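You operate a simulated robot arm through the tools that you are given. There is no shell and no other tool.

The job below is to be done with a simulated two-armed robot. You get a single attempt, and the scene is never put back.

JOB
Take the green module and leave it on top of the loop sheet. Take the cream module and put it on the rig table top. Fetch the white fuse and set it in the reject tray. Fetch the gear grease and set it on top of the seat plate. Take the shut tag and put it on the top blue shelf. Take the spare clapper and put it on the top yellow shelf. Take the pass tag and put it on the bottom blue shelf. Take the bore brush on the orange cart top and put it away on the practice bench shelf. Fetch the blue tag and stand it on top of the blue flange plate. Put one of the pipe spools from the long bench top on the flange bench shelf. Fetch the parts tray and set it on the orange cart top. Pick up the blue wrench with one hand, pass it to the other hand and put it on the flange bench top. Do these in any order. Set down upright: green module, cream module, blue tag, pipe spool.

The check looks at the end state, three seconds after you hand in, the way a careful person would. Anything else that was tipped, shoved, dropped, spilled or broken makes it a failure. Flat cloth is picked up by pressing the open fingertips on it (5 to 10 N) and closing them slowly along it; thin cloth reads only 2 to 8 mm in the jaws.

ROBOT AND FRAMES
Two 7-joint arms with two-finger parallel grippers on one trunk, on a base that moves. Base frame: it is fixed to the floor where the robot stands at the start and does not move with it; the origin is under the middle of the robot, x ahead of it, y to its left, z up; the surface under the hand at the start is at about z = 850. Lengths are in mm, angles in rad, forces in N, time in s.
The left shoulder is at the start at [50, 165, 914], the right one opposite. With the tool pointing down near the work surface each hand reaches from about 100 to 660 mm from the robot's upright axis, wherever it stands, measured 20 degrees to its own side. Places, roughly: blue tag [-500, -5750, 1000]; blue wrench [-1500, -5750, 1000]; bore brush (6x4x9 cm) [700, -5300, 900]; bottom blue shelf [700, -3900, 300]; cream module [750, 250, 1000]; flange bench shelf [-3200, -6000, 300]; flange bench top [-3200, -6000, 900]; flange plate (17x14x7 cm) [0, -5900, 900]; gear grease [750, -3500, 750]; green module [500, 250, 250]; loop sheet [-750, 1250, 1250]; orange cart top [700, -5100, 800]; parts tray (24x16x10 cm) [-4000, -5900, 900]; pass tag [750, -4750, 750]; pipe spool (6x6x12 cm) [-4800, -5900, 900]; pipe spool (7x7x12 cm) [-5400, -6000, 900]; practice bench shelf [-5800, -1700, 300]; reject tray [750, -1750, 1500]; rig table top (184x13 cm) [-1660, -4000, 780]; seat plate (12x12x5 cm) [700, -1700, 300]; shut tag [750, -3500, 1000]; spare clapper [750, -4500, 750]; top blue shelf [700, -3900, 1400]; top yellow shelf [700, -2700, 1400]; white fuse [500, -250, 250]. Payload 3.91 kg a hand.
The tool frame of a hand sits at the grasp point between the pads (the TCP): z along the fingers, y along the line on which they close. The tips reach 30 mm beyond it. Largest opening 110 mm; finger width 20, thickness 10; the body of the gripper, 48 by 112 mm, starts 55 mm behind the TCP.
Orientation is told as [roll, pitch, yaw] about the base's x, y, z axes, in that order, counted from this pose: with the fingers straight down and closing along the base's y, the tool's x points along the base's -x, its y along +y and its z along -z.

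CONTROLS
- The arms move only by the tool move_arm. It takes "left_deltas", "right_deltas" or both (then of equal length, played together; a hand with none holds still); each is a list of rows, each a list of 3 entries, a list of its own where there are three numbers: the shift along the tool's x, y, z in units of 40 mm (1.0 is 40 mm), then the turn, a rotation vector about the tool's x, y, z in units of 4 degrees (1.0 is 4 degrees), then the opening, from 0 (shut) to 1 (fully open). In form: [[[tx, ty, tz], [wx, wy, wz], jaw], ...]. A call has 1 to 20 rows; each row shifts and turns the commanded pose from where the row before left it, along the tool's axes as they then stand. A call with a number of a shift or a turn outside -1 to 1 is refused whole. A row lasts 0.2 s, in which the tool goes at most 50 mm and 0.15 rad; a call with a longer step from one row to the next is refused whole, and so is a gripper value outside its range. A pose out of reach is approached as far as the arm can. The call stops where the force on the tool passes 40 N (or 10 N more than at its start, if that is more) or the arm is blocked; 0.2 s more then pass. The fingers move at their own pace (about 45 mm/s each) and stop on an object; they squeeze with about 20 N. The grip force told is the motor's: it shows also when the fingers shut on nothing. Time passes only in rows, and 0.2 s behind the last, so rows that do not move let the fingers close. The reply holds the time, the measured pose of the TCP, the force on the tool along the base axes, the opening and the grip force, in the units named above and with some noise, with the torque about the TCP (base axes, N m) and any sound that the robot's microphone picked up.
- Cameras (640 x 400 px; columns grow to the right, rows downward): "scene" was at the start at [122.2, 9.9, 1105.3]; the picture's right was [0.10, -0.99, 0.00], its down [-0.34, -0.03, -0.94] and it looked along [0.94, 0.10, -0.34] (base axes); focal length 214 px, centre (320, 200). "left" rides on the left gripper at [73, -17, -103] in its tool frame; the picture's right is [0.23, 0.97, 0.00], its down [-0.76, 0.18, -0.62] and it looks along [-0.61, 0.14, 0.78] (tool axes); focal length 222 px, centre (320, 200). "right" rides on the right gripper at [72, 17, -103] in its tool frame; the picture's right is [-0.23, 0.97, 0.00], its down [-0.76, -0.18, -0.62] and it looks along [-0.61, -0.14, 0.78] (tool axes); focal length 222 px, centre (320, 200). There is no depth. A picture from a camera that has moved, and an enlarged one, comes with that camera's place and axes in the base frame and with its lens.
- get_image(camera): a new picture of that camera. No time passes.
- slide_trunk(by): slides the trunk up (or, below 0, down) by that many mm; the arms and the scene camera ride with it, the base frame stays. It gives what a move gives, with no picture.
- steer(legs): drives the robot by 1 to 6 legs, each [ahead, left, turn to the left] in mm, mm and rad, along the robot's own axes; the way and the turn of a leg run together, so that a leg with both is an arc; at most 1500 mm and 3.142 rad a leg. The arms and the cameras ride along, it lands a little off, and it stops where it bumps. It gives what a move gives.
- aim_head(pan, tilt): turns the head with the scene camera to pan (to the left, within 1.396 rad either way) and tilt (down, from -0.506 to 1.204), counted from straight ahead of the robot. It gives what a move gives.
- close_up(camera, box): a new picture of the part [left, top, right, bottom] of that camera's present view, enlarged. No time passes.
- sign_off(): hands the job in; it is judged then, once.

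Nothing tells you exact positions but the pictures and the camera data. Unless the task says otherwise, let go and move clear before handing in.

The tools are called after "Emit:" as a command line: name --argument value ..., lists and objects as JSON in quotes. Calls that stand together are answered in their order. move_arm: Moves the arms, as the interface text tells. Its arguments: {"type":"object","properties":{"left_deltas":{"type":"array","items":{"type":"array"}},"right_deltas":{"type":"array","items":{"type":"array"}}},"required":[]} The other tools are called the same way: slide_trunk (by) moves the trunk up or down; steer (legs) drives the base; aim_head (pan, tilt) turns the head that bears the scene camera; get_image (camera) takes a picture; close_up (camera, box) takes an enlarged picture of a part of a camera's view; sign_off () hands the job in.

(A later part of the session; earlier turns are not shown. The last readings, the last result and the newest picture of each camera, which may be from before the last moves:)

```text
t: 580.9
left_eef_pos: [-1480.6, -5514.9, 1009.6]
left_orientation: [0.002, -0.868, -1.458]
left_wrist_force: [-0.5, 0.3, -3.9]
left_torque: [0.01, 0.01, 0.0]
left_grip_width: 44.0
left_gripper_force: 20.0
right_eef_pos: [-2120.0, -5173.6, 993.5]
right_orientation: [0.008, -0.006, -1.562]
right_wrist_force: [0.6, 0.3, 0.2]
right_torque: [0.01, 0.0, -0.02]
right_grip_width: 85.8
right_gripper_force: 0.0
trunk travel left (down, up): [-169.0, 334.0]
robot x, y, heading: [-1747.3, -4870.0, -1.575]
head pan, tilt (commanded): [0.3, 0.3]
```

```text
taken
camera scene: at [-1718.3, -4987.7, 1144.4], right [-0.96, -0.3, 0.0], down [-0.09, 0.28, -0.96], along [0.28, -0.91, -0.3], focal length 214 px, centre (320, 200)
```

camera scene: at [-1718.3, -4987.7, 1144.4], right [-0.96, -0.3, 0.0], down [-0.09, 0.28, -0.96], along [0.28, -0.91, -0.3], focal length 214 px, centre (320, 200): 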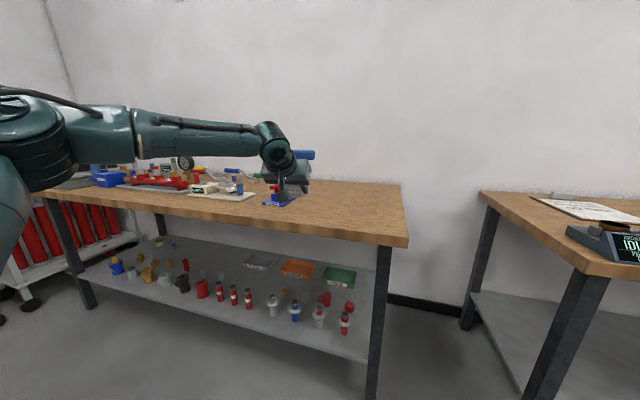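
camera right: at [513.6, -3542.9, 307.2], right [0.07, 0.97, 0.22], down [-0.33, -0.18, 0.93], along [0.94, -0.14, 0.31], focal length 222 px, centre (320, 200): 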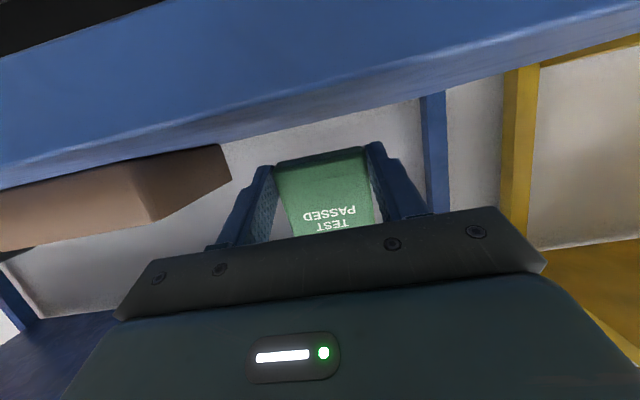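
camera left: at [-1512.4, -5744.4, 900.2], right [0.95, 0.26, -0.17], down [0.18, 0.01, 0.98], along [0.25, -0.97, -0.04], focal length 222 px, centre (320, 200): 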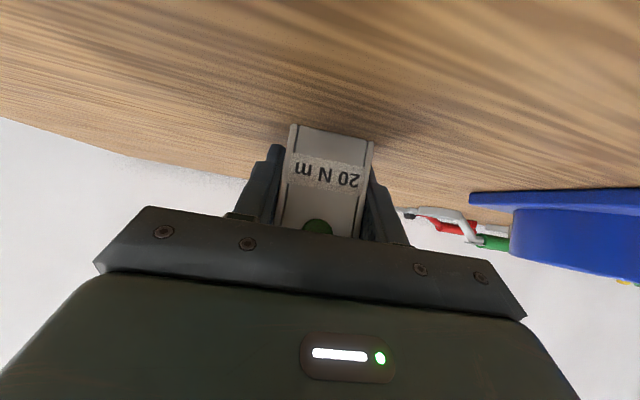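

Emit:
move_arm --left_deltas '[[[0.69, -0.3, -0.82], [0, 0, 0], 0.3], [[0.69, -0.3, -0.82], [0, 0, 0], 0.3], [[0.69, -0.3, -0.82], [0, 0, 0], 0.3], [[0.69, -0.3, -0.82], [0, 0, 0], 0.3], [[0, 0, 0], [0.758, 0, 0.64], 0.3], [[0, 0, 0], [0.758, 0, 0.64], 0.3], [[0, 0, 0], [0.758, 0, 0.64], 0.3], [[0, 0, 0], [0.758, 0, 0.64], 0.3], [[0, 0, 0], [0.758, 0, 0.64], 0.3], [[0, 0, 0], [0.758, 0, 0.64], 0.3], [[0, 0, 0], [0.758, 0, 0.64], 0.3], [[0, 0, 0], [0.758, 0, 0.64], 0.3], [[0, 0, 0], [0.758, 0, 0.64], 0.3], [[0, 0, 0], [0.758, 0, 0.64], 0.3], [[0, 0, 0], [0.758, 0, 0.64], 0.3], [[0, 0, 0], [0.758, 0, 0.64], 0.3], [[0, 0, 0], [0.758, 0, 0.64], 0.3]]'

Emit:
aim_head --pan 0.1 --tilt 0.3

Emit:
get_image --camera "scene"

```text
t: 584.5
left_eef_pos: [-1549.6, -5350.6, 1009.4]
left_orientation: [-0.001, -0.869, -2.36]
left_wrist_force: [-0.7, -1.0, -4.4]
left_torque: [0.05, -0.02, 0.01]
left_grip_width: 43.8
left_gripper_force: 19.6
right_eef_pos: [-2120.0, -5173.0, 994.0]
right_orientation: [0.009, -0.005, -1.56]
right_wrist_force: [0.3, 0.5, 0.0]
right_torque: [-0.01, -0.02, 0.05]
right_grip_width: 85.8
right_gripper_force: 0.2
trunk travel left (down, up): [-169.0, 334.0]
robot x, y, heading: [-1746.0, -4869.8, -1.573]
head pan, tilt (commanded): [0.3, 0.3]
```

```text
t: 585.2
left_eef_pos: [-1548.4, -5350.1, 1009.5]
left_orientation: [-0.001, -0.869, -2.358]
left_wrist_force: [0.7, -0.1, -5.3]
left_torque: [-0.01, -0.01, 0.0]
left_grip_width: 43.5
left_gripper_force: 20.2
right_eef_pos: [-2119.9, -5173.4, 995.0]
right_orientation: [0.008, -0.006, -1.559]
right_wrist_force: [0.0, 0.7, -1.2]
right_torque: [0.01, 0.02, 0.01]
right_grip_width: 85.9
right_gripper_force: 0.1
trunk travel left (down, up): [-169.0, 334.0]
robot x, y, heading: [-1749.9, -4869.7, -1.571]
head pan, tilt (commanded): [0.099, 0.3]
```

```text
taken
camera scene: at [-1736.6, -4991.3, 1144.4], right [-0.99, -0.1, 0.0], down [-0.03, 0.29, -0.96], along [0.1, -0.95, -0.3], focal length 214 px, centre (320, 200)
```

scene: 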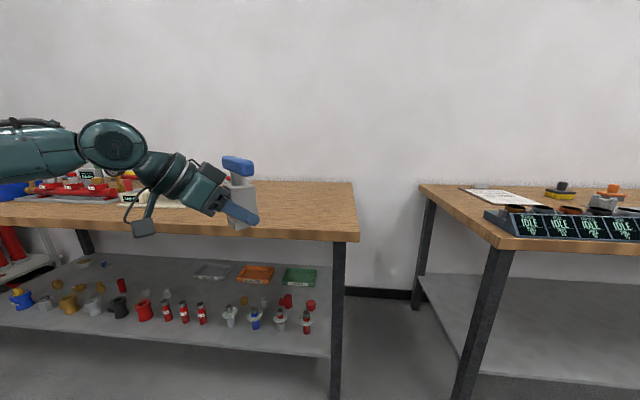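

Emit:
move_arm --left_deltas '[[[-0.368, -0.666, 0.437], [0, 0, 0], 0.3], [[-0.368, -0.666, 0.437], [0, 0, 0], 0.3], [[-0.368, -0.666, 0.437], [0, 0, 0], 0.3], [[-0.368, -0.666, 0.437], [0, 0, 0], 0.3], [[0, 0, 0], [0, 0, 0], 0.3], [[0, 0, 0], [0, 0, 0], 0.3], [[0, 0, 0], [0, 0, 0], 0.3], [[0, 0, 0], [0, 0, 0], 0.3], [[0, 0, 0], [0, 0, 0], 0.3], [[0, 0, 0], [0, 0, 0], 0.3], [[0, 0, 0], [0, 0, 0], 0.3], [[0, 0, 0], [0, 0, 0], 0.3]]' --right_deltas '[[[-0.4, 0, -1.0], [0, 0, 0], 0.45], [[-0.4, 0, -1.0], [0, 0, 0], 0.45], [[-0.4, 0, -1.0], [0, 0, 0], 0.45], [[0, 0, 0], [0, 0, -1], 0.45], [[0, 0, 0], [0, 0, -1], 0.45], [[0, 0, 0], [0, 0, -1], 0.45], [[0, 0, 0], [0, 0, -1], 0.45], [[0, 0, 0], [0, 0, -1], 0.45], [[0, 0, 0], [0, 0, -1], 0.45], [[0, 0, 0], [0, 0, -1], 0.45], [[0, 0, 0], [0, 0, -1], 0.45], [[0, 0, 0], [0, 0, -1], 0.45]]'

Emit:
get_image --camera "scene"

```text
t: 587.8
left_eef_pos: [-1690.8, -5341.8, 1009.2]
left_orientation: [0.002, -0.868, -2.357]
left_wrist_force: [0.2, 0.8, -4.3]
left_torque: [-0.01, -0.06, 0.01]
left_grip_width: 43.9
left_gripper_force: 20.4
right_eef_pos: [-2051.7, -5209.2, 1063.2]
right_orientation: [0.004, -0.01, -0.932]
right_wrist_force: [-1.0, 0.0, -0.3]
right_torque: [0.01, -0.01, 0.0]
right_grip_width: 49.7
right_gripper_force: 0.0
right hand out of reach, approached as far as the arm can: row 2, 3, 7, 8, 9, 10, 11, 12
trunk travel left (down, up): [-169.0, 334.0]
robot x, y, heading: [-1743.6, -4869.6, -1.574]
head pan, tilt (commanded): [0.099, 0.3]
```

```text
taken
camera scene: at [-1736.8, -4991.3, 1144.4], right [-0.99, -0.1, 0.0], down [-0.03, 0.29, -0.96], along [0.1, -0.95, -0.3], focal length 214 px, centre (320, 200)
```

scene: 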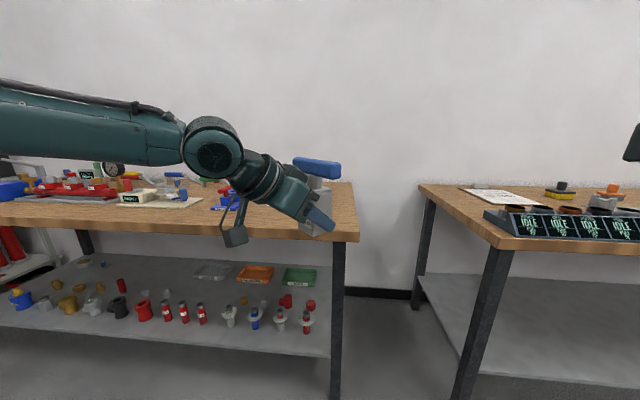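

The right hand turned about 37° before its limit here. I lower the wrench in the left hand for better reach and bring the right hand over the blue handle.

Emit:
move_arm --left_deltas '[[[0.459, -0.265, 0.619], [0, 0, 0], 0.3], [[0.459, -0.265, 0.619], [0, 0, 0], 0.3], [[0.459, -0.265, 0.619], [0, 0, 0], 0.3], [[0.459, -0.265, 0.619], [0, 0, 0], 0.3]]'

Emit:
move_arm --right_deltas '[[[-0.891, 0.548, -0.1], [0, 0, 0], 0.45], [[-0.891, 0.548, 0], [0, 0, 0], 0.45], [[-0.891, 0.548, 0], [0, 0, 0], 0.45], [[-0.891, 0.548, 0], [0, 0, 0], 0.45], [[-0.891, 0.548, 0], [0, 0, 0], 0.45]]'

Emit:
get_image --camera "scene"

Emit:
get_image --camera "right"

```text
t: 588.8
left_eef_pos: [-1739.8, -5331.0, 889.3]
left_orientation: [-0.001, -0.867, -2.356]
left_wrist_force: [-0.2, 0.3, -3.8]
left_torque: [0.03, 0.0, 0.03]
left_grip_width: 44.0
left_gripper_force: 19.8
right_eef_pos: [-2052.4, -5209.7, 1062.4]
right_orientation: [0.002, -0.011, -0.935]
right_wrist_force: [-0.1, -0.5, 0.8]
right_torque: [0.02, -0.02, 0.02]
right_grip_width: 49.7
right_gripper_force: 0.1
trunk travel left (down, up): [-169.0, 334.0]
robot x, y, heading: [-1743.3, -4871.1, -1.57]
head pan, tilt (commanded): [0.099, 0.3]
```

```text
t: 590.0
left_eef_pos: [-1738.3, -5330.3, 889.0]
left_orientation: [-0.001, -0.868, -2.358]
left_wrist_force: [-0.6, -0.2, -4.1]
left_torque: [0.01, 0.02, -0.04]
left_grip_width: 44.0
left_gripper_force: 19.5
right_eef_pos: [-1857.2, -5287.6, 1067.4]
right_orientation: [0.007, -0.012, -0.933]
right_wrist_force: [-0.5, -0.4, -0.9]
right_torque: [0.04, -0.02, 0.0]
right_grip_width: 49.4
right_gripper_force: 0.0
trunk travel left (down, up): [-169.0, 334.0]
robot x, y, heading: [-1749.2, -4869.2, -1.567]
head pan, tilt (commanded): [0.099, 0.3]
```

```text
taken
camera scene: at [-1736.5, -4991.4, 1144.4], right [-0.99, -0.1, 0.0], down [-0.03, 0.29, -0.96], along [0.1, -0.95, -0.3], focal length 214 px, centre (320, 200)
```

scene: 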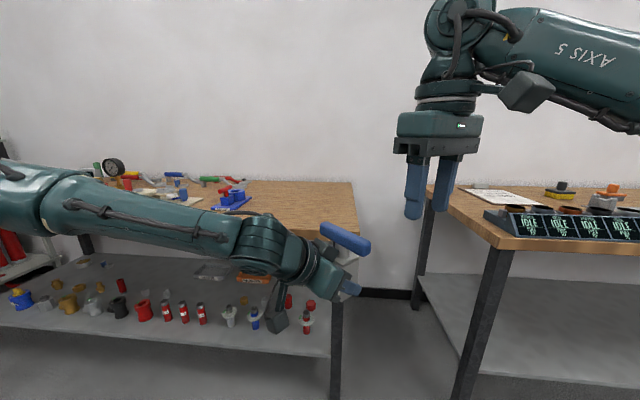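

```text
taken
camera right: at [-1887.3, -5218.5, 1170.2], right [0.92, 0.4, 0.01], down [0.3, -0.71, 0.63], along [0.26, -0.58, -0.78], focal length 222 px, centre (320, 200)
```

right: 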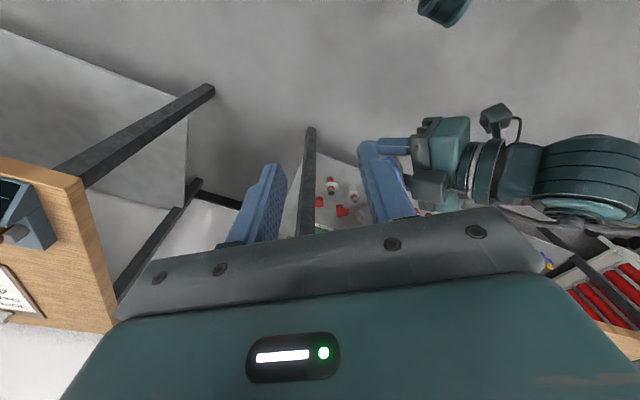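

Emit:
move_arm --right_deltas '[[[0, 0, 0], [0, 0, -1], 0.45], [[0, 0, 0], [0, 0, -1], 0.45], [[-0.95, 0.417, 0], [0, 0, 0], 0.45], [[-0.95, 0.417, 0], [0, 0, 0], 0.45], [[-0.95, 0.417, 0], [0, 0, 0], 0.45]]'

Emit:
get_image --camera "right"

Emit:
get_image --camera "scene"

Emit:
get_image --camera "left"

```text
t: 591.2
left_eef_pos: [-1738.7, -5330.3, 889.0]
left_orientation: [-0.002, -0.868, -2.359]
left_wrist_force: [-0.1, -0.5, -4.0]
left_torque: [-0.04, -0.02, 0.04]
left_grip_width: 44.0
left_gripper_force: 20.4
right_eef_pos: [-1740.9, -5332.0, 1071.5]
right_orientation: [0.001, -0.012, -0.792]
right_wrist_force: [0.4, 0.1, -0.9]
right_torque: [0.04, 0.02, 0.0]
right_grip_width: 49.4
right_gripper_force: 0.0
trunk travel left (down, up): [-169.0, 334.0]
robot x, y, heading: [-1744.8, -4873.1, -1.568]
head pan, tilt (commanded): [0.099, 0.3]
```

```text
taken
camera right: at [-1780.3, -5268.4, 1171.9], right [0.85, 0.52, 0.0], down [0.4, -0.66, 0.63], along [0.33, -0.54, -0.78], focal length 222 px, centre (320, 200)
```

right: 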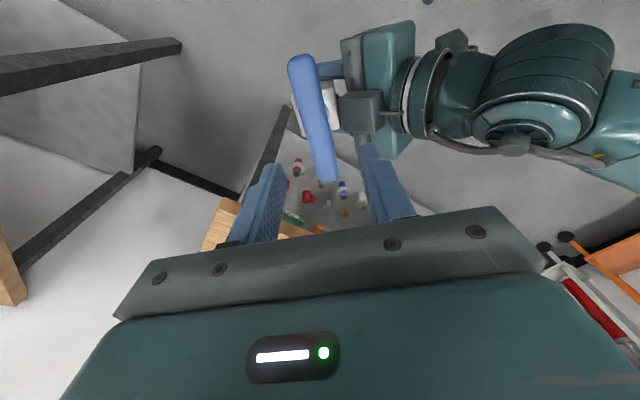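

```text
taken
camera scene: at [-1736.5, -4991.3, 1144.4], right [-0.99, -0.1, 0.0], down [-0.03, 0.29, -0.96], along [0.1, -0.95, -0.3], focal length 214 px, centre (320, 200)
```

scene: 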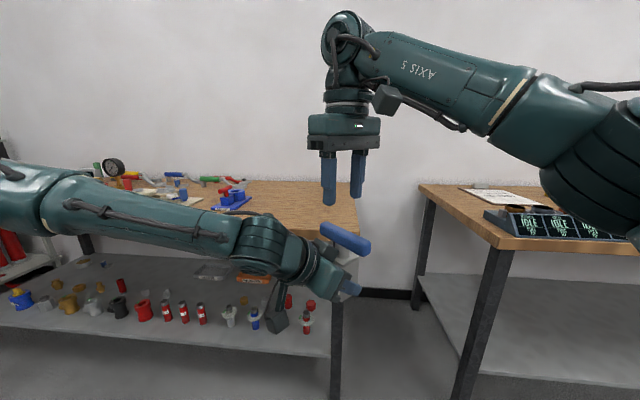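

```text
taken
camera left: at [-1663.1, -5229.7, 901.3], right [0.79, -0.59, -0.17], down [0.11, -0.14, 0.98], along [-0.6, -0.8, -0.04], focal length 222 px, centre (320, 200)
```

left: 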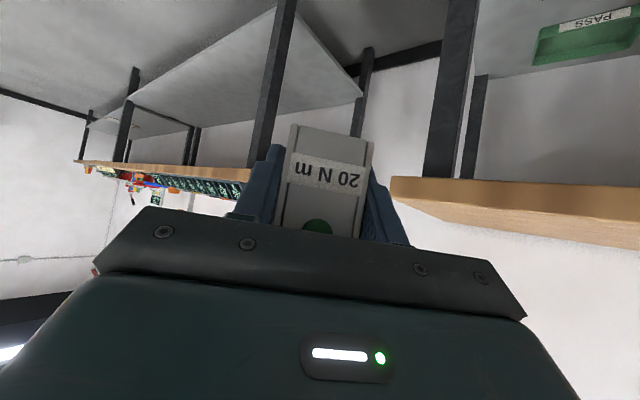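

The right hand is centred over the blue handle (bar centre [−1744, −5331], aligned with the jaws). I lower it 84 mm around the handle.

Emit:
move_arm --right_deltas '[[[0.03, -0.03, 0.7], [0, 0, 0], 0.45], [[0, 0, 0.7], [0, 0, 0], 0.45], [[0, 0, 0.6], [0, 0, 0], 0.45]]'

Emit:
get_image --camera "right"

Emit:
close_up --camera "scene" --box '[260, 160, 420, 290]'

```text
t: 592.2
left_eef_pos: [-1736.9, -5328.9, 880.2]
left_orientation: [-0.007, -0.846, -2.349]
left_wrist_force: [0.2, 0.4, -4.0]
left_torque: [0.05, -0.05, 0.01]
left_grip_width: 43.7
left_gripper_force: 20.2
right_eef_pos: [-1741.8, -5333.4, 994.9]
right_orientation: [0.005, -0.022, -0.792]
right_wrist_force: [-0.3, 0.2, -0.1]
right_torque: [0.04, 0.01, 0.0]
right_grip_width: 49.4
right_gripper_force: 0.0
trunk travel left (down, up): [-169.0, 334.0]
robot x, y, heading: [-1745.9, -4872.3, -1.571]
head pan, tilt (commanded): [0.099, 0.3]
stopped in row 3 (left hand): the force on the tool passed its limit at 42 N (the readings are from after the stop); the commanded pose is now the measured one
```

```text
taken
camera right: at [-1782.8, -5268.3, 1096.9], right [0.85, 0.52, 0.01], down [0.4, -0.66, 0.64], along [0.34, -0.54, -0.77], focal length 222 px, centre (320, 200)
```

right: 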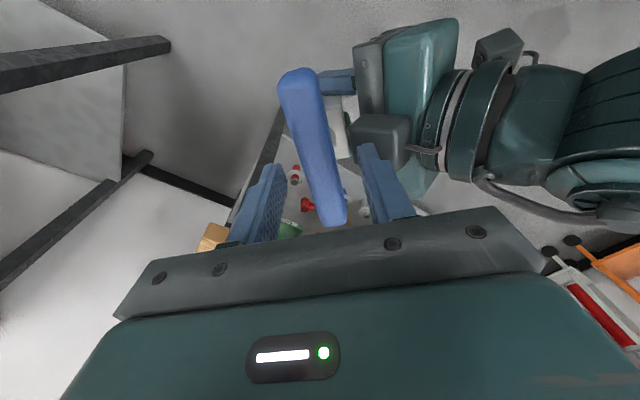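

```text
3.08 times, centred on (340, 225) of scene
camera zoom: at [-1736.7, -4991.3, 1144.4], right [-0.99, -0.1, 0.0], down [-0.03, 0.29, -0.96], along [0.1, -0.95, -0.3], focal length 660 px, centre (258, 123)
```

zoom: 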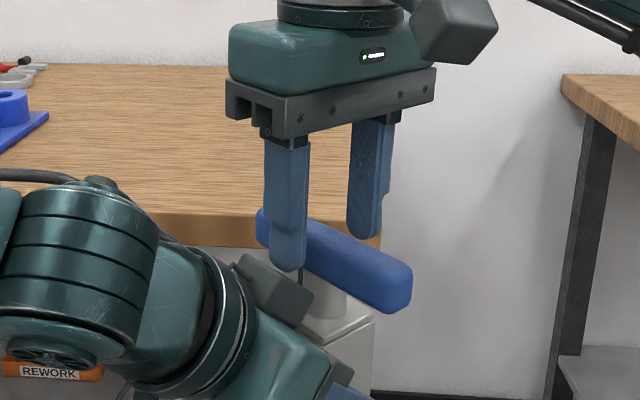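

My right fingertip met the small box on the left gripper, so I stop descending. The fingertips already overlap the handle's upper half by about 12 mm; I close there.

Emit:
move_arm --right_deltas '[[[0, 0, 0], [0, 0, 0], 0.3], [[0, 0, 0], [0, 0, 0], 0.15], [[0, 0, 0], [0, 0, 0], 0.15], [[0, 0, 0], [0, 0, 0], 0.15]]'

Emit:
get_image --camera "right"

Emit:
close_up --camera "scene" --box '[260, 160, 420, 290]'

```text
t: 593.2
left_eef_pos: [-1738.9, -5327.5, 881.2]
left_orientation: [-0.006, -0.847, -2.351]
left_wrist_force: [4.3, 3.5, -4.9]
left_torque: [-0.4, 0.46, -0.22]
left_grip_width: 43.8
left_gripper_force: 19.6
right_eef_pos: [-1742.4, -5332.7, 996.2]
right_orientation: [0.006, -0.024, -0.794]
right_wrist_force: [-3.7, -4.1, 1.6]
right_torque: [0.05, -0.04, 0.2]
right_grip_width: 22.0
right_gripper_force: 20.2
trunk travel left (down, up): [-169.0, 334.0]
robot x, y, heading: [-1745.3, -4869.3, -1.574]
head pan, tilt (commanded): [0.099, 0.3]
```

```text
taken
camera right: at [-1783.1, -5268.5, 1096.9], right [0.85, 0.52, 0.01], down [0.4, -0.66, 0.64], along [0.34, -0.54, -0.77], focal length 222 px, centre (320, 200)
```

right: 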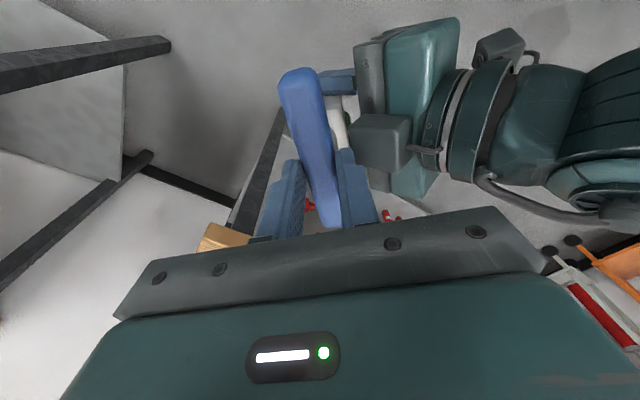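

```text
3.08 times, centred on (340, 225) of scene
camera zoom: at [-1736.8, -4991.3, 1144.4], right [-0.99, -0.1, 0.0], down [-0.03, 0.29, -0.96], along [0.1, -0.95, -0.3], focal length 660 px, centre (258, 123)
```

zoom: 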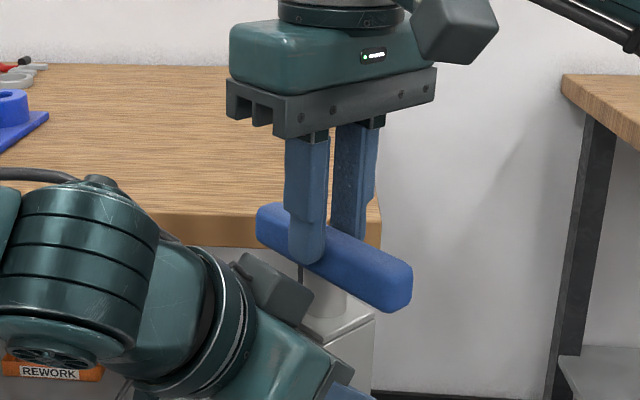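

The right jaws hold the handle (22 mm). While the left still supports it, I open them a few millimetres, slide 10 mm deeper, and close again for a safer grip.

Emit:
move_arm --right_deltas '[[[0, 0, 0], [0, 0, 0], 0.26], [[0, 0, 0], [0, 0, 0], 0.26], [[0, 0, 0.13], [0, 0, 0], 0.26], [[0, 0, 0.12], [0, 0, 0], 0.26], [[0, 0, 0], [0, 0, 0], 0.12], [[0, 0, 0], [0, 0, 0], 0.12], [[0, 0, 0], [0, 0, 0], 0.12]]'

Emit:
close_up --camera "scene" --box '[260, 160, 420, 290]'

```text
t: 594.8
left_eef_pos: [-1736.8, -5328.9, 880.4]
left_orientation: [-0.004, -0.849, -2.351]
left_wrist_force: [3.8, 1.9, -6.9]
left_torque: [-0.42, 0.45, -0.2]
left_grip_width: 43.7
left_gripper_force: 20.1
right_eef_pos: [-1742.0, -5334.4, 987.0]
right_orientation: [0.007, -0.023, -0.791]
right_wrist_force: [-3.2, -1.7, 1.3]
right_torque: [0.23, -0.21, 0.18]
right_grip_width: 21.9
right_gripper_force: 20.4
trunk travel left (down, up): [-169.0, 334.0]
robot x, y, heading: [-1747.2, -4869.6, -1.57]
head pan, tilt (commanded): [0.099, 0.3]
```

```text
3.08 times, centred on (340, 225) of scene
camera zoom: at [-1736.8, -4991.3, 1144.4], right [-0.99, -0.1, 0.0], down [-0.03, 0.29, -0.96], along [0.1, -0.95, -0.3], focal length 660 px, centre (258, 123)
```

zoom: 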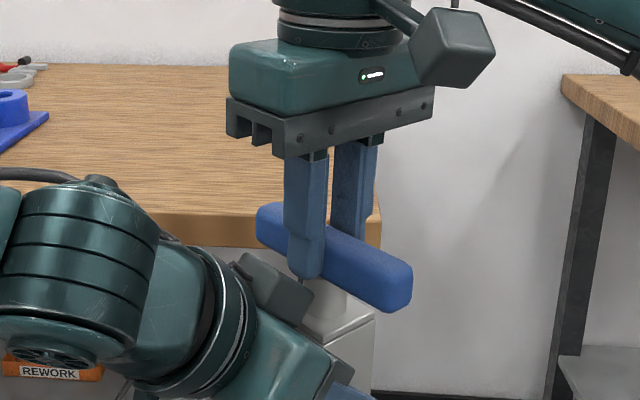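

Emit:
move_arm --left_deltas '[[[0, 0, 0], [0, 0, 0], 0.5], [[0, 0, 0], [0, 0, 0], 0.7], [[0, 0, 0], [0, 0, 0], 0.75], [[0, 0, 0], [0, 0, 0], 0.75], [[0.2, 0, -0.22], [0, 0, 0], 0.75], [[0.5, 0, -0.56], [0, 0, 0], 0.75], [[0.55, 0, -0.62], [0, 0, 0], 0.75], [[0.55, 0, -0.62], [0, 0, 0], 0.75]]'

Emit:
get_image --camera "scene"

Emit:
get_image --camera "right"

```text
t: 596.6
left_eef_pos: [-1661.1, -5250.5, 880.5]
left_orientation: [-0.006, -0.849, -2.353]
left_wrist_force: [0.1, 0.3, -0.2]
left_torque: [-0.01, -0.03, -0.02]
left_grip_width: 82.6
left_gripper_force: 0.1
right_eef_pos: [-1741.8, -5333.6, 986.0]
right_orientation: [0.005, -0.022, -0.791]
right_wrist_force: [0.0, 0.5, 0.2]
right_torque: [0.01, 0.0, 0.0]
right_grip_width: 21.6
right_gripper_force: 20.0
trunk travel left (down, up): [-169.0, 334.0]
robot x, y, heading: [-1752.8, -4872.5, -1.569]
head pan, tilt (commanded): [0.099, 0.3]
```

```text
taken
camera scene: at [-1736.7, -4991.2, 1144.5], right [-0.99, -0.1, 0.0], down [-0.03, 0.29, -0.96], along [0.1, -0.95, -0.3], focal length 214 px, centre (320, 200)
```

scene: 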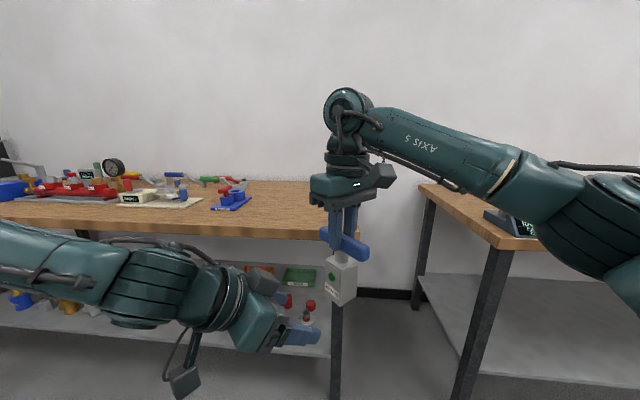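

```text
taken
camera right: at [-1782.6, -5268.3, 1087.0], right [0.85, 0.52, 0.01], down [0.4, -0.66, 0.64], along [0.34, -0.54, -0.77], focal length 222 px, centre (320, 200)
```

right: 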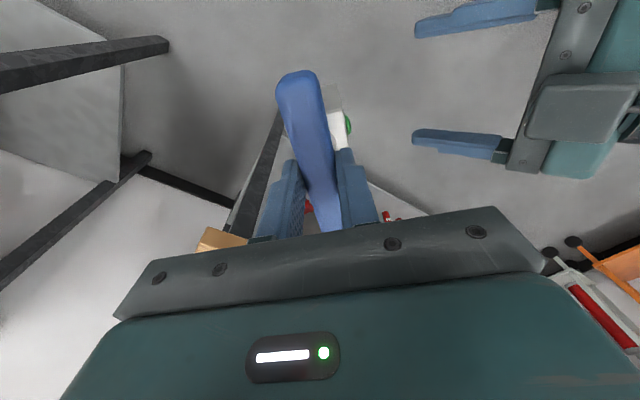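

The hand-over worked: the wrench now hangs from the right hand. I look to the right for the flange bench.

Emit:
aim_head --pan -0.75 --tilt 0.2

Emit:
get_image --camera "scene"

Emit:
move_arm --left_deltas '[[[0, 0, 0], [-0.75, 0, -0.66], 0.75], [[0, 0, 0], [-0.75, 0, -0.66], 0.75], [[0, 0, 0], [-0.75, 0, -0.66], 0.75], [[0, 0, 0], [-0.75, 0, -0.66], 0.75], [[0, 0, 0], [-0.75, 0, -0.66], 0.75], [[0, 0, 0], [-0.75, 0, -0.66], 0.75], [[0, 0, 0], [-0.75, 0, -0.66], 0.75], [[0, 0, 0], [-0.75, 0, -0.66], 0.75], [[0, 0, 0], [-0.75, 0, -0.66], 0.75], [[0, 0, 0], [-0.75, 0, -0.66], 0.75], [[0, 0, 0], [-0.75, 0, -0.66], 0.75], [[0, 0.9, 0], [0, 0, 0], 0.75], [[0, 0.9, 0], [0, 0, 0], 0.75], [[0, 0.9, 0], [0, 0, 0], 0.75], [[0, 0.9, 0], [0, 0, 0], 0.75]]'

```text
t: 597.7
left_eef_pos: [-1659.7, -5252.0, 880.3]
left_orientation: [-0.005, -0.849, -2.35]
left_wrist_force: [-0.8, 0.6, 0.2]
left_torque: [0.01, 0.03, 0.01]
left_grip_width: 82.7
left_gripper_force: 0.0
right_eef_pos: [-1742.6, -5333.2, 986.2]
right_orientation: [0.007, -0.023, -0.793]
right_wrist_force: [-0.4, -0.2, 0.3]
right_torque: [0.0, 0.0, 0.0]
right_grip_width: 21.9
right_gripper_force: 20.3
trunk travel left (down, up): [-169.0, 334.0]
robot x, y, heading: [-1744.8, -4866.3, -1.569]
head pan, tilt (commanded): [-0.75, 0.201]
```

```text
taken
camera scene: at [-1809.5, -4966.6, 1153.7], right [-0.73, 0.68, 0.0], down [0.14, 0.15, -0.98], along [-0.67, -0.72, -0.2], focal length 214 px, centre (320, 200)
```

scene: 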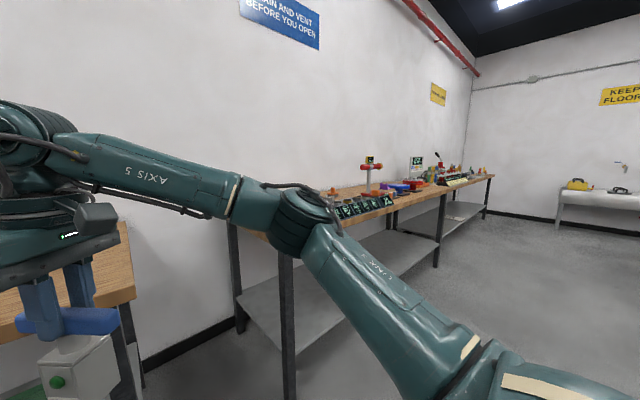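

```text
t: 600.9
left_eef_pos: [-1521.2, -5281.9, 885.3]
left_orientation: [-0.004, -0.848, -1.655]
left_wrist_force: [-0.8, 0.3, 0.2]
left_torque: [-0.03, 0.0, 0.01]
left_grip_width: 82.4
left_gripper_force: 0.1
left hand out of reach, approached as far as the arm can: row 11, 12, 13, 14
right_eef_pos: [-1741.1, -5333.6, 986.0]
right_orientation: [0.005, -0.022, -0.792]
right_wrist_force: [-1.4, 0.9, 0.0]
right_torque: [0.01, 0.01, -0.01]
right_grip_width: 21.8
right_gripper_force: 20.0
trunk travel left (down, up): [-169.0, 334.0]
robot x, y, heading: [-1741.4, -4871.9, -1.568]
head pan, tilt (commanded): [-0.75, 0.201]
```

Emit:
steer --legs '[[0, -1000, 0]]'

Emit:
aim_head --pan -0.2 --tilt 0.3

Emit:
get_image --camera "scene"

Emit:
aim_head --pan -0.8 --tilt 0.25

Emit:
get_image --camera "scene"

```text
t: 610.0
left_eef_pos: [-2525.8, -5280.6, 884.9]
left_orientation: [-0.003, -0.846, -1.66]
left_wrist_force: [-0.3, 0.5, 0.3]
left_torque: [0.01, 0.0, -0.03]
left_grip_width: 82.4
left_gripper_force: 0.1
right_eef_pos: [-2747.9, -5330.9, 985.3]
right_orientation: [0.006, -0.023, -0.796]
right_wrist_force: [0.1, -0.8, 0.2]
right_torque: [0.0, 0.01, 0.01]
right_grip_width: 21.7
right_gripper_force: 20.0
trunk travel left (down, up): [-169.0, 334.0]
robot x, y, heading: [-2751.6, -4865.1, -1.575]
head pan, tilt (commanded): [-0.75, 0.201]
```

```text
t: 611.0
left_eef_pos: [-2525.7, -5281.4, 884.6]
left_orientation: [-0.005, -0.846, -1.658]
left_wrist_force: [-0.9, 0.5, -0.7]
left_torque: [0.03, -0.01, 0.01]
left_grip_width: 82.2
left_gripper_force: 0.0
right_eef_pos: [-2747.2, -5331.8, 985.6]
right_orientation: [0.006, -0.022, -0.796]
right_wrist_force: [0.3, -0.4, -0.1]
right_torque: [-0.02, -0.03, -0.02]
right_grip_width: 21.8
right_gripper_force: 20.4
trunk travel left (down, up): [-169.0, 334.0]
robot x, y, heading: [-2751.5, -4869.6, -1.572]
head pan, tilt (commanded): [-0.201, 0.3]
```

```text
taken
camera scene: at [-2768.4, -4988.0, 1144.5], right [-0.98, 0.2, 0.0], down [0.06, 0.29, -0.96], along [-0.19, -0.94, -0.3], focal length 214 px, centre (320, 200)
```

scene: 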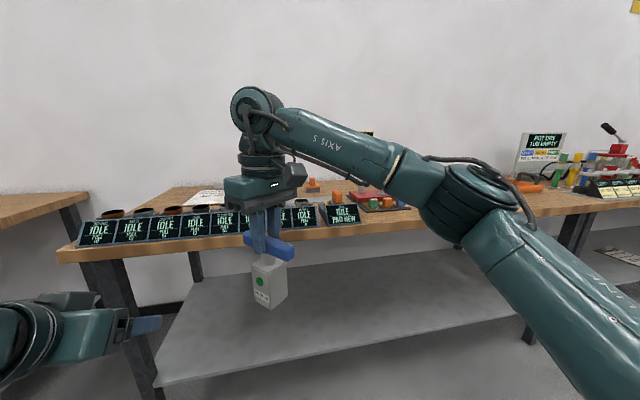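

```text
t: 612.0
left_eef_pos: [-2526.3, -5280.5, 884.1]
left_orientation: [-0.002, -0.846, -1.658]
left_wrist_force: [-0.6, -0.2, -1.1]
left_torque: [0.0, 0.02, 0.0]
left_grip_width: 82.5
left_gripper_force: 0.0
right_eef_pos: [-2747.7, -5330.1, 985.2]
right_orientation: [0.007, -0.023, -0.797]
right_wrist_force: [-0.6, 0.1, -0.6]
right_torque: [-0.01, -0.02, 0.02]
right_grip_width: 21.6
right_gripper_force: 19.5
trunk travel left (down, up): [-169.0, 334.0]
robot x, y, heading: [-2748.9, -4867.4, -1.574]
head pan, tilt (commanded): [-0.799, 0.25]
```

```text
taken
camera scene: at [-2816.5, -4961.5, 1149.2], right [-0.69, 0.72, 0.0], down [0.18, 0.17, -0.97], along [-0.7, -0.67, -0.25], focal length 214 px, centre (320, 200)
```

scene: 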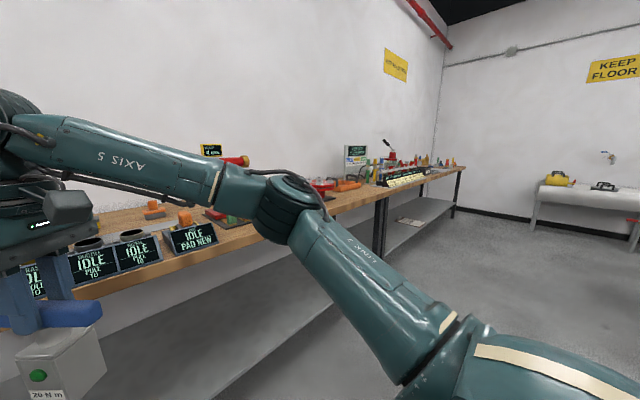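

Emit:
steer --legs '[[0, -700, 0]]'

Emit:
aim_head --pan 0.35 --tilt 0.3

Emit:
get_image --camera "scene"

Emit:
aim_head --pan -0.4 --tilt 0.3

Emit:
get_image --camera "scene"

```text
t: 618.6
left_eef_pos: [-3227.9, -5278.2, 883.9]
left_orientation: [-0.004, -0.847, -1.655]
left_wrist_force: [0.4, 0.1, -0.3]
left_torque: [-0.01, 0.02, 0.01]
left_grip_width: 82.5
left_gripper_force: 0.1
right_eef_pos: [-3448.5, -5330.4, 986.2]
right_orientation: [0.005, -0.023, -0.792]
right_wrist_force: [-0.4, 0.1, -0.8]
right_torque: [0.04, -0.01, -0.01]
right_grip_width: 21.9
right_gripper_force: 19.8
trunk travel left (down, up): [-169.0, 334.0]
robot x, y, heading: [-3452.9, -4867.7, -1.569]
head pan, tilt (commanded): [-0.799, 0.25]
```

```text
t: 620.0
left_eef_pos: [-3226.6, -5279.6, 883.7]
left_orientation: [-0.004, -0.846, -1.655]
left_wrist_force: [0.1, 0.3, -0.4]
left_torque: [0.01, -0.04, -0.06]
left_grip_width: 82.5
left_gripper_force: 0.0
right_eef_pos: [-3447.4, -5330.7, 984.8]
right_orientation: [0.006, -0.021, -0.793]
right_wrist_force: [-0.1, -0.2, 0.6]
right_torque: [-0.04, 0.0, -0.01]
right_grip_width: 21.7
right_gripper_force: 20.1
trunk travel left (down, up): [-169.0, 334.0]
robot x, y, heading: [-3448.7, -4868.3, -1.568]
head pan, tilt (commanded): [0.351, 0.3]
```

```text
taken
camera scene: at [-3420.1, -4983.1, 1144.4], right [-0.94, -0.34, 0.0], down [-0.1, 0.28, -0.96], along [0.33, -0.9, -0.3], focal length 214 px, centre (320, 200)
```

scene: 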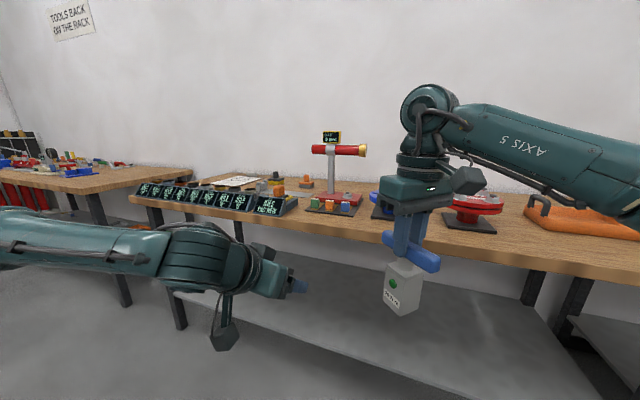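

```text
t: 621.1
left_eef_pos: [-3226.7, -5277.9, 885.4]
left_orientation: [-0.004, -0.846, -1.654]
left_wrist_force: [0.1, -0.1, 0.6]
left_torque: [-0.02, 0.01, 0.01]
left_grip_width: 82.4
left_gripper_force: 0.0
right_eef_pos: [-3448.0, -5329.6, 984.9]
right_orientation: [0.005, -0.022, -0.792]
right_wrist_force: [-0.2, 0.1, -0.3]
right_torque: [0.05, -0.02, 0.02]
right_grip_width: 21.9
right_gripper_force: 20.0
trunk travel left (down, up): [-169.0, 334.0]
robot x, y, heading: [-3452.8, -4867.4, -1.574]
head pan, tilt (commanded): [-0.4, 0.3]
```

```text
taken
camera scene: at [-3488.4, -4981.5, 1144.4], right [-0.92, 0.39, 0.0], down [0.11, 0.27, -0.96], along [-0.37, -0.88, -0.3], focal length 214 px, centre (320, 200)
```

scene: 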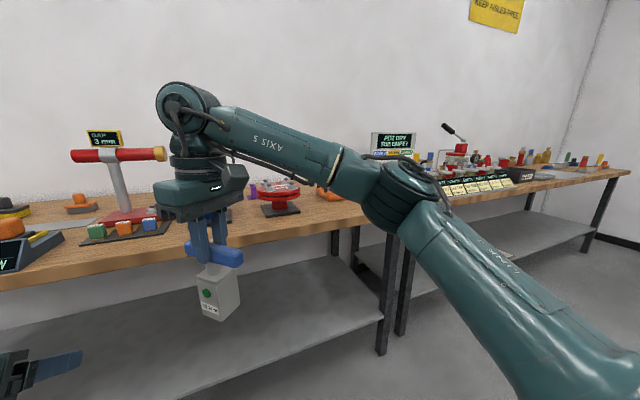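

Emit:
aim_head --pan 0.3 --tilt 0.4

Emit:
close_up --camera "scene" --box '[100, 110, 560, 260]'

```text
t: 622.2
left_eef_pos: [-3228.0, -5279.9, 885.0]
left_orientation: [-0.002, -0.847, -1.653]
left_wrist_force: [-0.8, 0.4, 0.5]
left_torque: [0.02, 0.02, 0.01]
left_grip_width: 82.4
left_gripper_force: 0.1
right_eef_pos: [-3448.6, -5330.6, 985.8]
right_orientation: [0.006, -0.022, -0.792]
right_wrist_force: [-0.3, 0.9, 0.3]
right_torque: [0.01, 0.01, 0.01]
right_grip_width: 21.9
right_gripper_force: 19.7
trunk travel left (down, up): [-169.0, 334.0]
robot x, y, heading: [-3450.3, -4865.8, -1.565]
head pan, tilt (commanded): [0.3, 0.4]
```

```text
1.39 times, centred on (330, 185) of scene
camera zoom: at [-3424.8, -4983.9, 1135.2], right [-0.96, -0.3, 0.0], down [-0.12, 0.37, -0.92], along [0.27, -0.88, -0.39], focal length 298 px, centre (306, 221)
```

zoom: 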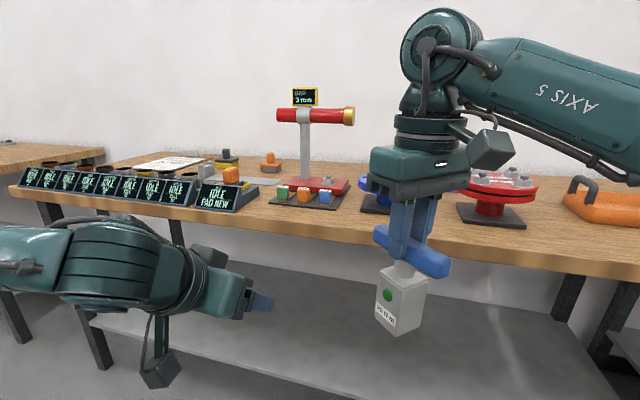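

The gap near [−3515, −5680] between the blue and red stands looks free. I raise the wrench, pull the left hand back, and approach the flange bench.

Emit:
move_arm --left_deltas '[[[0.21, 0, -0.81], [0, 0, 0], 0.75], [[0.21, 0, -0.81], [0, 0, 0], 0.75], [[0.21, 0, -0.81], [0, 0, 0], 0.75], [[0.21, 0, -0.81], [0, 0, 0], 0.75]]' --right_deltas '[[[0, 0, -0.5], [0, 0, 0], 0.12], [[0, 0, -0.5], [0, 0, 0], 0.12], [[0, 0, -0.5], [0, 0, 0], 0.12], [[0, 0, -0.5], [0, 0, 0], 0.12]]'

Emit:
steer --legs '[[0, -65, 0], [220, 0, 0]]'

Emit:
aim_head --pan -0.05 --tilt 0.45

Emit:
get_image --camera "scene"

Emit:
get_image --camera "right"

```text
t: 623.2
left_eef_pos: [-3211.9, -5218.1, 982.4]
left_orientation: [-0.005, -0.844, -1.655]
left_wrist_force: [0.5, 0.0, -0.7]
left_torque: [0.0, -0.03, 0.0]
left_grip_width: 82.5
left_gripper_force: 0.0
left hand out of reach, approached as far as the arm can: row 1, 2, 3, 4
right_eef_pos: [-3450.5, -5328.2, 1066.1]
right_orientation: [0.005, -0.022, -0.79]
right_wrist_force: [-0.3, -0.3, -4.1]
right_torque: [-0.04, -0.03, 0.03]
right_grip_width: 21.7
right_gripper_force: 19.5
trunk travel left (down, up): [-169.0, 334.0]
robot x, y, heading: [-3455.9, -4866.3, -1.573]
head pan, tilt (commanded): [0.3, 0.4]
```

```text
t: 625.7
left_eef_pos: [-3276.7, -5440.8, 982.3]
left_orientation: [-0.001, -0.844, -1.652]
left_wrist_force: [0.2, -0.4, -0.3]
left_torque: [0.0, 0.02, 0.01]
left_grip_width: 82.5
left_gripper_force: 0.0
right_eef_pos: [-3513.9, -5549.6, 1066.0]
right_orientation: [0.006, -0.021, -0.794]
right_wrist_force: [0.4, -0.4, -3.9]
right_torque: [-0.01, 0.02, -0.02]
right_grip_width: 21.6
right_gripper_force: 19.9
trunk travel left (down, up): [-169.0, 334.0]
robot x, y, heading: [-3514.7, -5085.8, -1.57]
head pan, tilt (commanded): [0.3, 0.4]
```

```text
t: 626.5
left_eef_pos: [-3277.1, -5438.8, 982.3]
left_orientation: [-0.004, -0.846, -1.654]
left_wrist_force: [-1.7, -0.4, -0.4]
left_torque: [-0.01, -0.03, -0.01]
left_grip_width: 82.5
left_gripper_force: 0.1
right_eef_pos: [-3514.6, -5548.9, 1066.6]
right_orientation: [0.005, -0.021, -0.792]
right_wrist_force: [0.1, -0.3, -3.4]
right_torque: [-0.02, 0.01, -0.01]
right_grip_width: 21.9
right_gripper_force: 20.0
trunk travel left (down, up): [-169.0, 334.0]
robot x, y, heading: [-3516.9, -5088.4, -1.573]
head pan, tilt (commanded): [-0.051, 0.45]
```

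```text
taken
camera scene: at [-3521.9, -5207.5, 1130.5], right [-1.0, 0.05, 0.0], down [0.02, 0.43, -0.9], along [-0.04, -0.9, -0.44], focal length 214 px, centre (320, 200)
```

scene: 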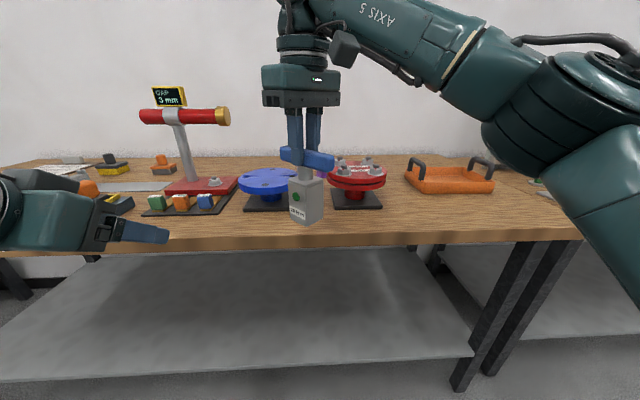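

```text
taken
camera right: at [-3555.5, -5484.4, 1166.7], right [0.85, 0.52, 0.01], down [0.4, -0.66, 0.64], along [0.34, -0.54, -0.77], focal length 222 px, centre (320, 200)
```

right: 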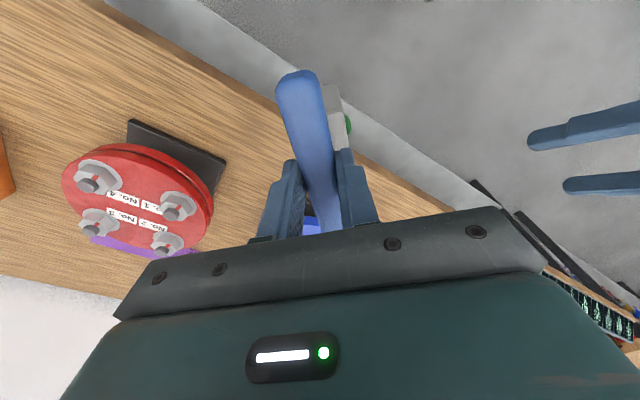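

Emit:
steer --legs '[[104, -15, 0]]'

Emit:
move_arm --right_deltas '[[[0, 0, 0.6], [0, 0, 0], 0.12], [[0, 0, 0.6], [0, 0, 0], 0.12], [[0, 0, 0.25], [0, 0, 0], 0.12]]'

Emit:
close_up --camera "scene" --box '[220, 120, 440, 280]'

```text
t: 627.7
left_eef_pos: [-3293.6, -5542.8, 981.9]
left_orientation: [-0.003, -0.843, -1.656]
left_wrist_force: [0.0, 0.1, -0.4]
left_torque: [0.01, 0.02, 0.01]
left_grip_width: 82.4
left_gripper_force: 0.1
right_eef_pos: [-3530.1, -5653.2, 1065.2]
right_orientation: [0.009, -0.021, -0.795]
right_wrist_force: [-0.4, 0.6, -4.9]
right_torque: [-0.02, 0.01, -0.02]
right_grip_width: 21.8
right_gripper_force: 20.0
trunk travel left (down, up): [-169.0, 334.0]
robot x, y, heading: [-3529.6, -5190.1, -1.576]
head pan, tilt (commanded): [-0.051, 0.45]
```

```text
t: 628.5
left_eef_pos: [-3291.1, -5542.5, 981.8]
left_orientation: [-0.005, -0.843, -1.656]
left_wrist_force: [-0.2, 0.5, -0.4]
left_torque: [0.01, -0.02, 0.02]
left_grip_width: 82.3
left_gripper_force: 0.1
right_eef_pos: [-3529.8, -5653.3, 1007.0]
right_orientation: [0.005, -0.023, -0.796]
right_wrist_force: [0.4, -0.2, -3.5]
right_torque: [-0.03, 0.02, 0.04]
right_grip_width: 21.9
right_gripper_force: 19.5
trunk travel left (down, up): [-169.0, 334.0]
robot x, y, heading: [-3533.2, -5188.0, -1.576]
head pan, tilt (commanded): [-0.051, 0.45]
```

```text
2.50 times, centred on (330, 200) of scene
camera zoom: at [-3537.2, -5311.1, 1130.5], right [-1.0, 0.05, 0.0], down [0.02, 0.43, -0.9], along [-0.05, -0.9, -0.44], focal length 536 px, centre (295, 200)
```

zoom: 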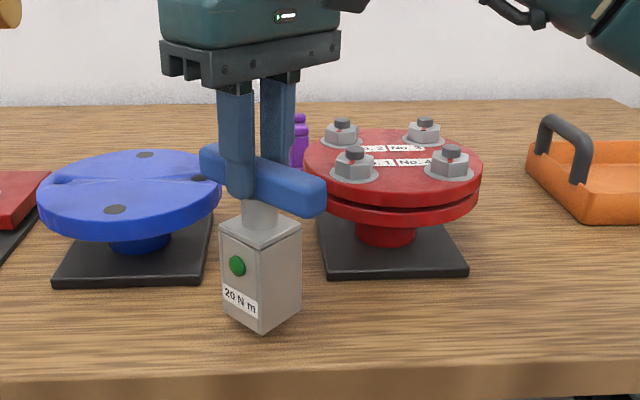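

Emit:
move_arm --right_deltas '[[[0, 0, 0.12], [0, 0, 0], 0.12], [[0, 0, 0.08], [0, 0, 0], 0.12], [[0, 0, 0.06], [0, 0, 0], 0.12]]'

Emit:
move_arm --right_deltas '[[[0, 0, 0.06], [0, 0, 0], 0.12], [[0, 0, 0.05], [0, 0, 0], 0.12]]'

```text
t: 629.3
left_eef_pos: [-3293.5, -5544.0, 981.2]
left_orientation: [-0.004, -0.846, -1.655]
left_wrist_force: [0.0, 0.1, -0.2]
left_torque: [-0.03, 0.0, 0.02]
left_grip_width: 82.2
left_gripper_force: 0.1
right_eef_pos: [-3528.6, -5652.8, 996.7]
right_orientation: [0.005, -0.024, -0.793]
right_wrist_force: [-0.6, -0.3, -3.7]
right_torque: [0.01, -0.01, -0.02]
right_grip_width: 21.9
right_gripper_force: 20.1
trunk travel left (down, up): [-169.0, 334.0]
robot x, y, heading: [-3533.1, -5193.9, -1.574]
head pan, tilt (commanded): [-0.051, 0.45]
```

```text
t: 629.9
left_eef_pos: [-3292.8, -5543.0, 982.7]
left_orientation: [-0.003, -0.846, -1.657]
left_wrist_force: [-0.7, -0.9, -0.5]
left_torque: [0.03, 0.0, 0.06]
left_grip_width: 82.7
left_gripper_force: 0.0
right_eef_pos: [-3529.1, -5653.4, 994.2]
right_orientation: [0.006, -0.024, -0.792]
right_wrist_force: [0.0, -0.6, 2.7]
right_torque: [-0.32, 0.03, 0.0]
right_grip_width: 21.8
right_gripper_force: 20.4
trunk travel left (down, up): [-169.0, 334.0]
robot x, y, heading: [-3530.3, -5188.2, -1.573]
head pan, tilt (commanded): [-0.051, 0.45]
```

Emit:
move_arm --right_deltas '[[[0, 0, 0.03], [0, 0, 0], 0.12]]'

Emit:
close_up --camera "scene" --box '[250, 150, 390, 270]'

```text
t: 630.3
left_eef_pos: [-3292.7, -5542.8, 982.5]
left_orientation: [-0.004, -0.844, -1.655]
left_wrist_force: [-0.9, 0.2, 0.3]
left_torque: [0.01, -0.01, -0.01]
left_grip_width: 82.4
left_gripper_force: 0.1
right_eef_pos: [-3529.1, -5651.1, 994.9]
right_orientation: [0.006, -0.027, -0.795]
right_wrist_force: [0.6, -2.4, 12.4]
right_torque: [-0.49, 0.26, -0.04]
right_grip_width: 21.7
right_gripper_force: 20.6
trunk travel left (down, up): [-169.0, 334.0]
robot x, y, heading: [-3530.1, -5194.2, -1.572]
head pan, tilt (commanded): [-0.051, 0.45]
```

```text
3.33 times, centred on (320, 210) of scene
camera zoom: at [-3537.1, -5310.2, 1130.9], right [-1.0, 0.05, 0.0], down [0.02, 0.43, -0.9], along [-0.05, -0.9, -0.43], focal length 715 px, centre (320, 167)
```

zoom: 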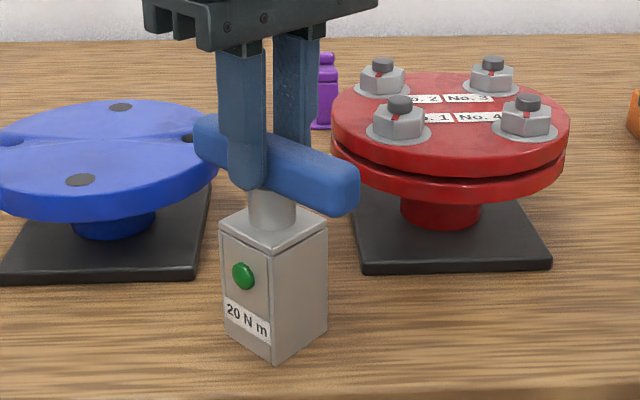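

The wrench stands on the flange bench. I open and rise.

Emit:
move_arm --right_deltas '[[[0, 0, -0.02], [0, 0, 0], 0.12], [[0, 0, 0], [0, 0, 0], 0.25], [[0, 0, 0], [0, 0, 0], 0.38], [[0, 0, 0], [0, 0, 0], 0.42], [[0, 0, -0.4], [0, 0, 0], 0.42], [[0, 0, -0.7], [0, 0, 0], 0.42], [[0, 0, -0.7], [0, 0, 0], 0.42]]'

Emit:
close_up --camera "scene" --box '[250, 150, 390, 270]'

```text
t: 631.9
left_eef_pos: [-3292.4, -5542.6, 982.4]
left_orientation: [-0.004, -0.844, -1.655]
left_wrist_force: [0.1, 0.5, 0.3]
left_torque: [0.03, -0.02, 0.03]
left_grip_width: 82.8
left_gripper_force: 0.1
right_eef_pos: [-3530.0, -5652.0, 1065.1]
right_orientation: [0.004, -0.021, -0.791]
right_wrist_force: [0.8, -1.1, -0.4]
right_torque: [0.02, -0.01, -0.03]
right_grip_width: 46.0
right_gripper_force: 0.1
trunk travel left (down, up): [-169.0, 334.0]
robot x, y, heading: [-3531.9, -5190.0, -1.57]
head pan, tilt (commanded): [-0.051, 0.45]
```

```text
3.33 times, centred on (320, 210) of scene
camera zoom: at [-3537.0, -5310.7, 1130.5], right [-1.0, 0.05, 0.0], down [0.02, 0.43, -0.9], along [-0.05, -0.9, -0.43], focal length 715 px, centre (320, 167)
```

zoom: 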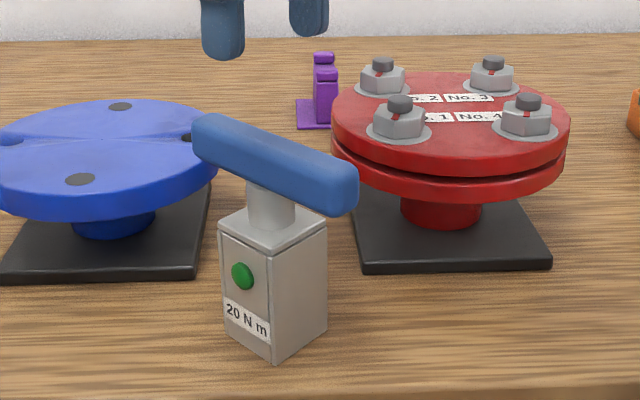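

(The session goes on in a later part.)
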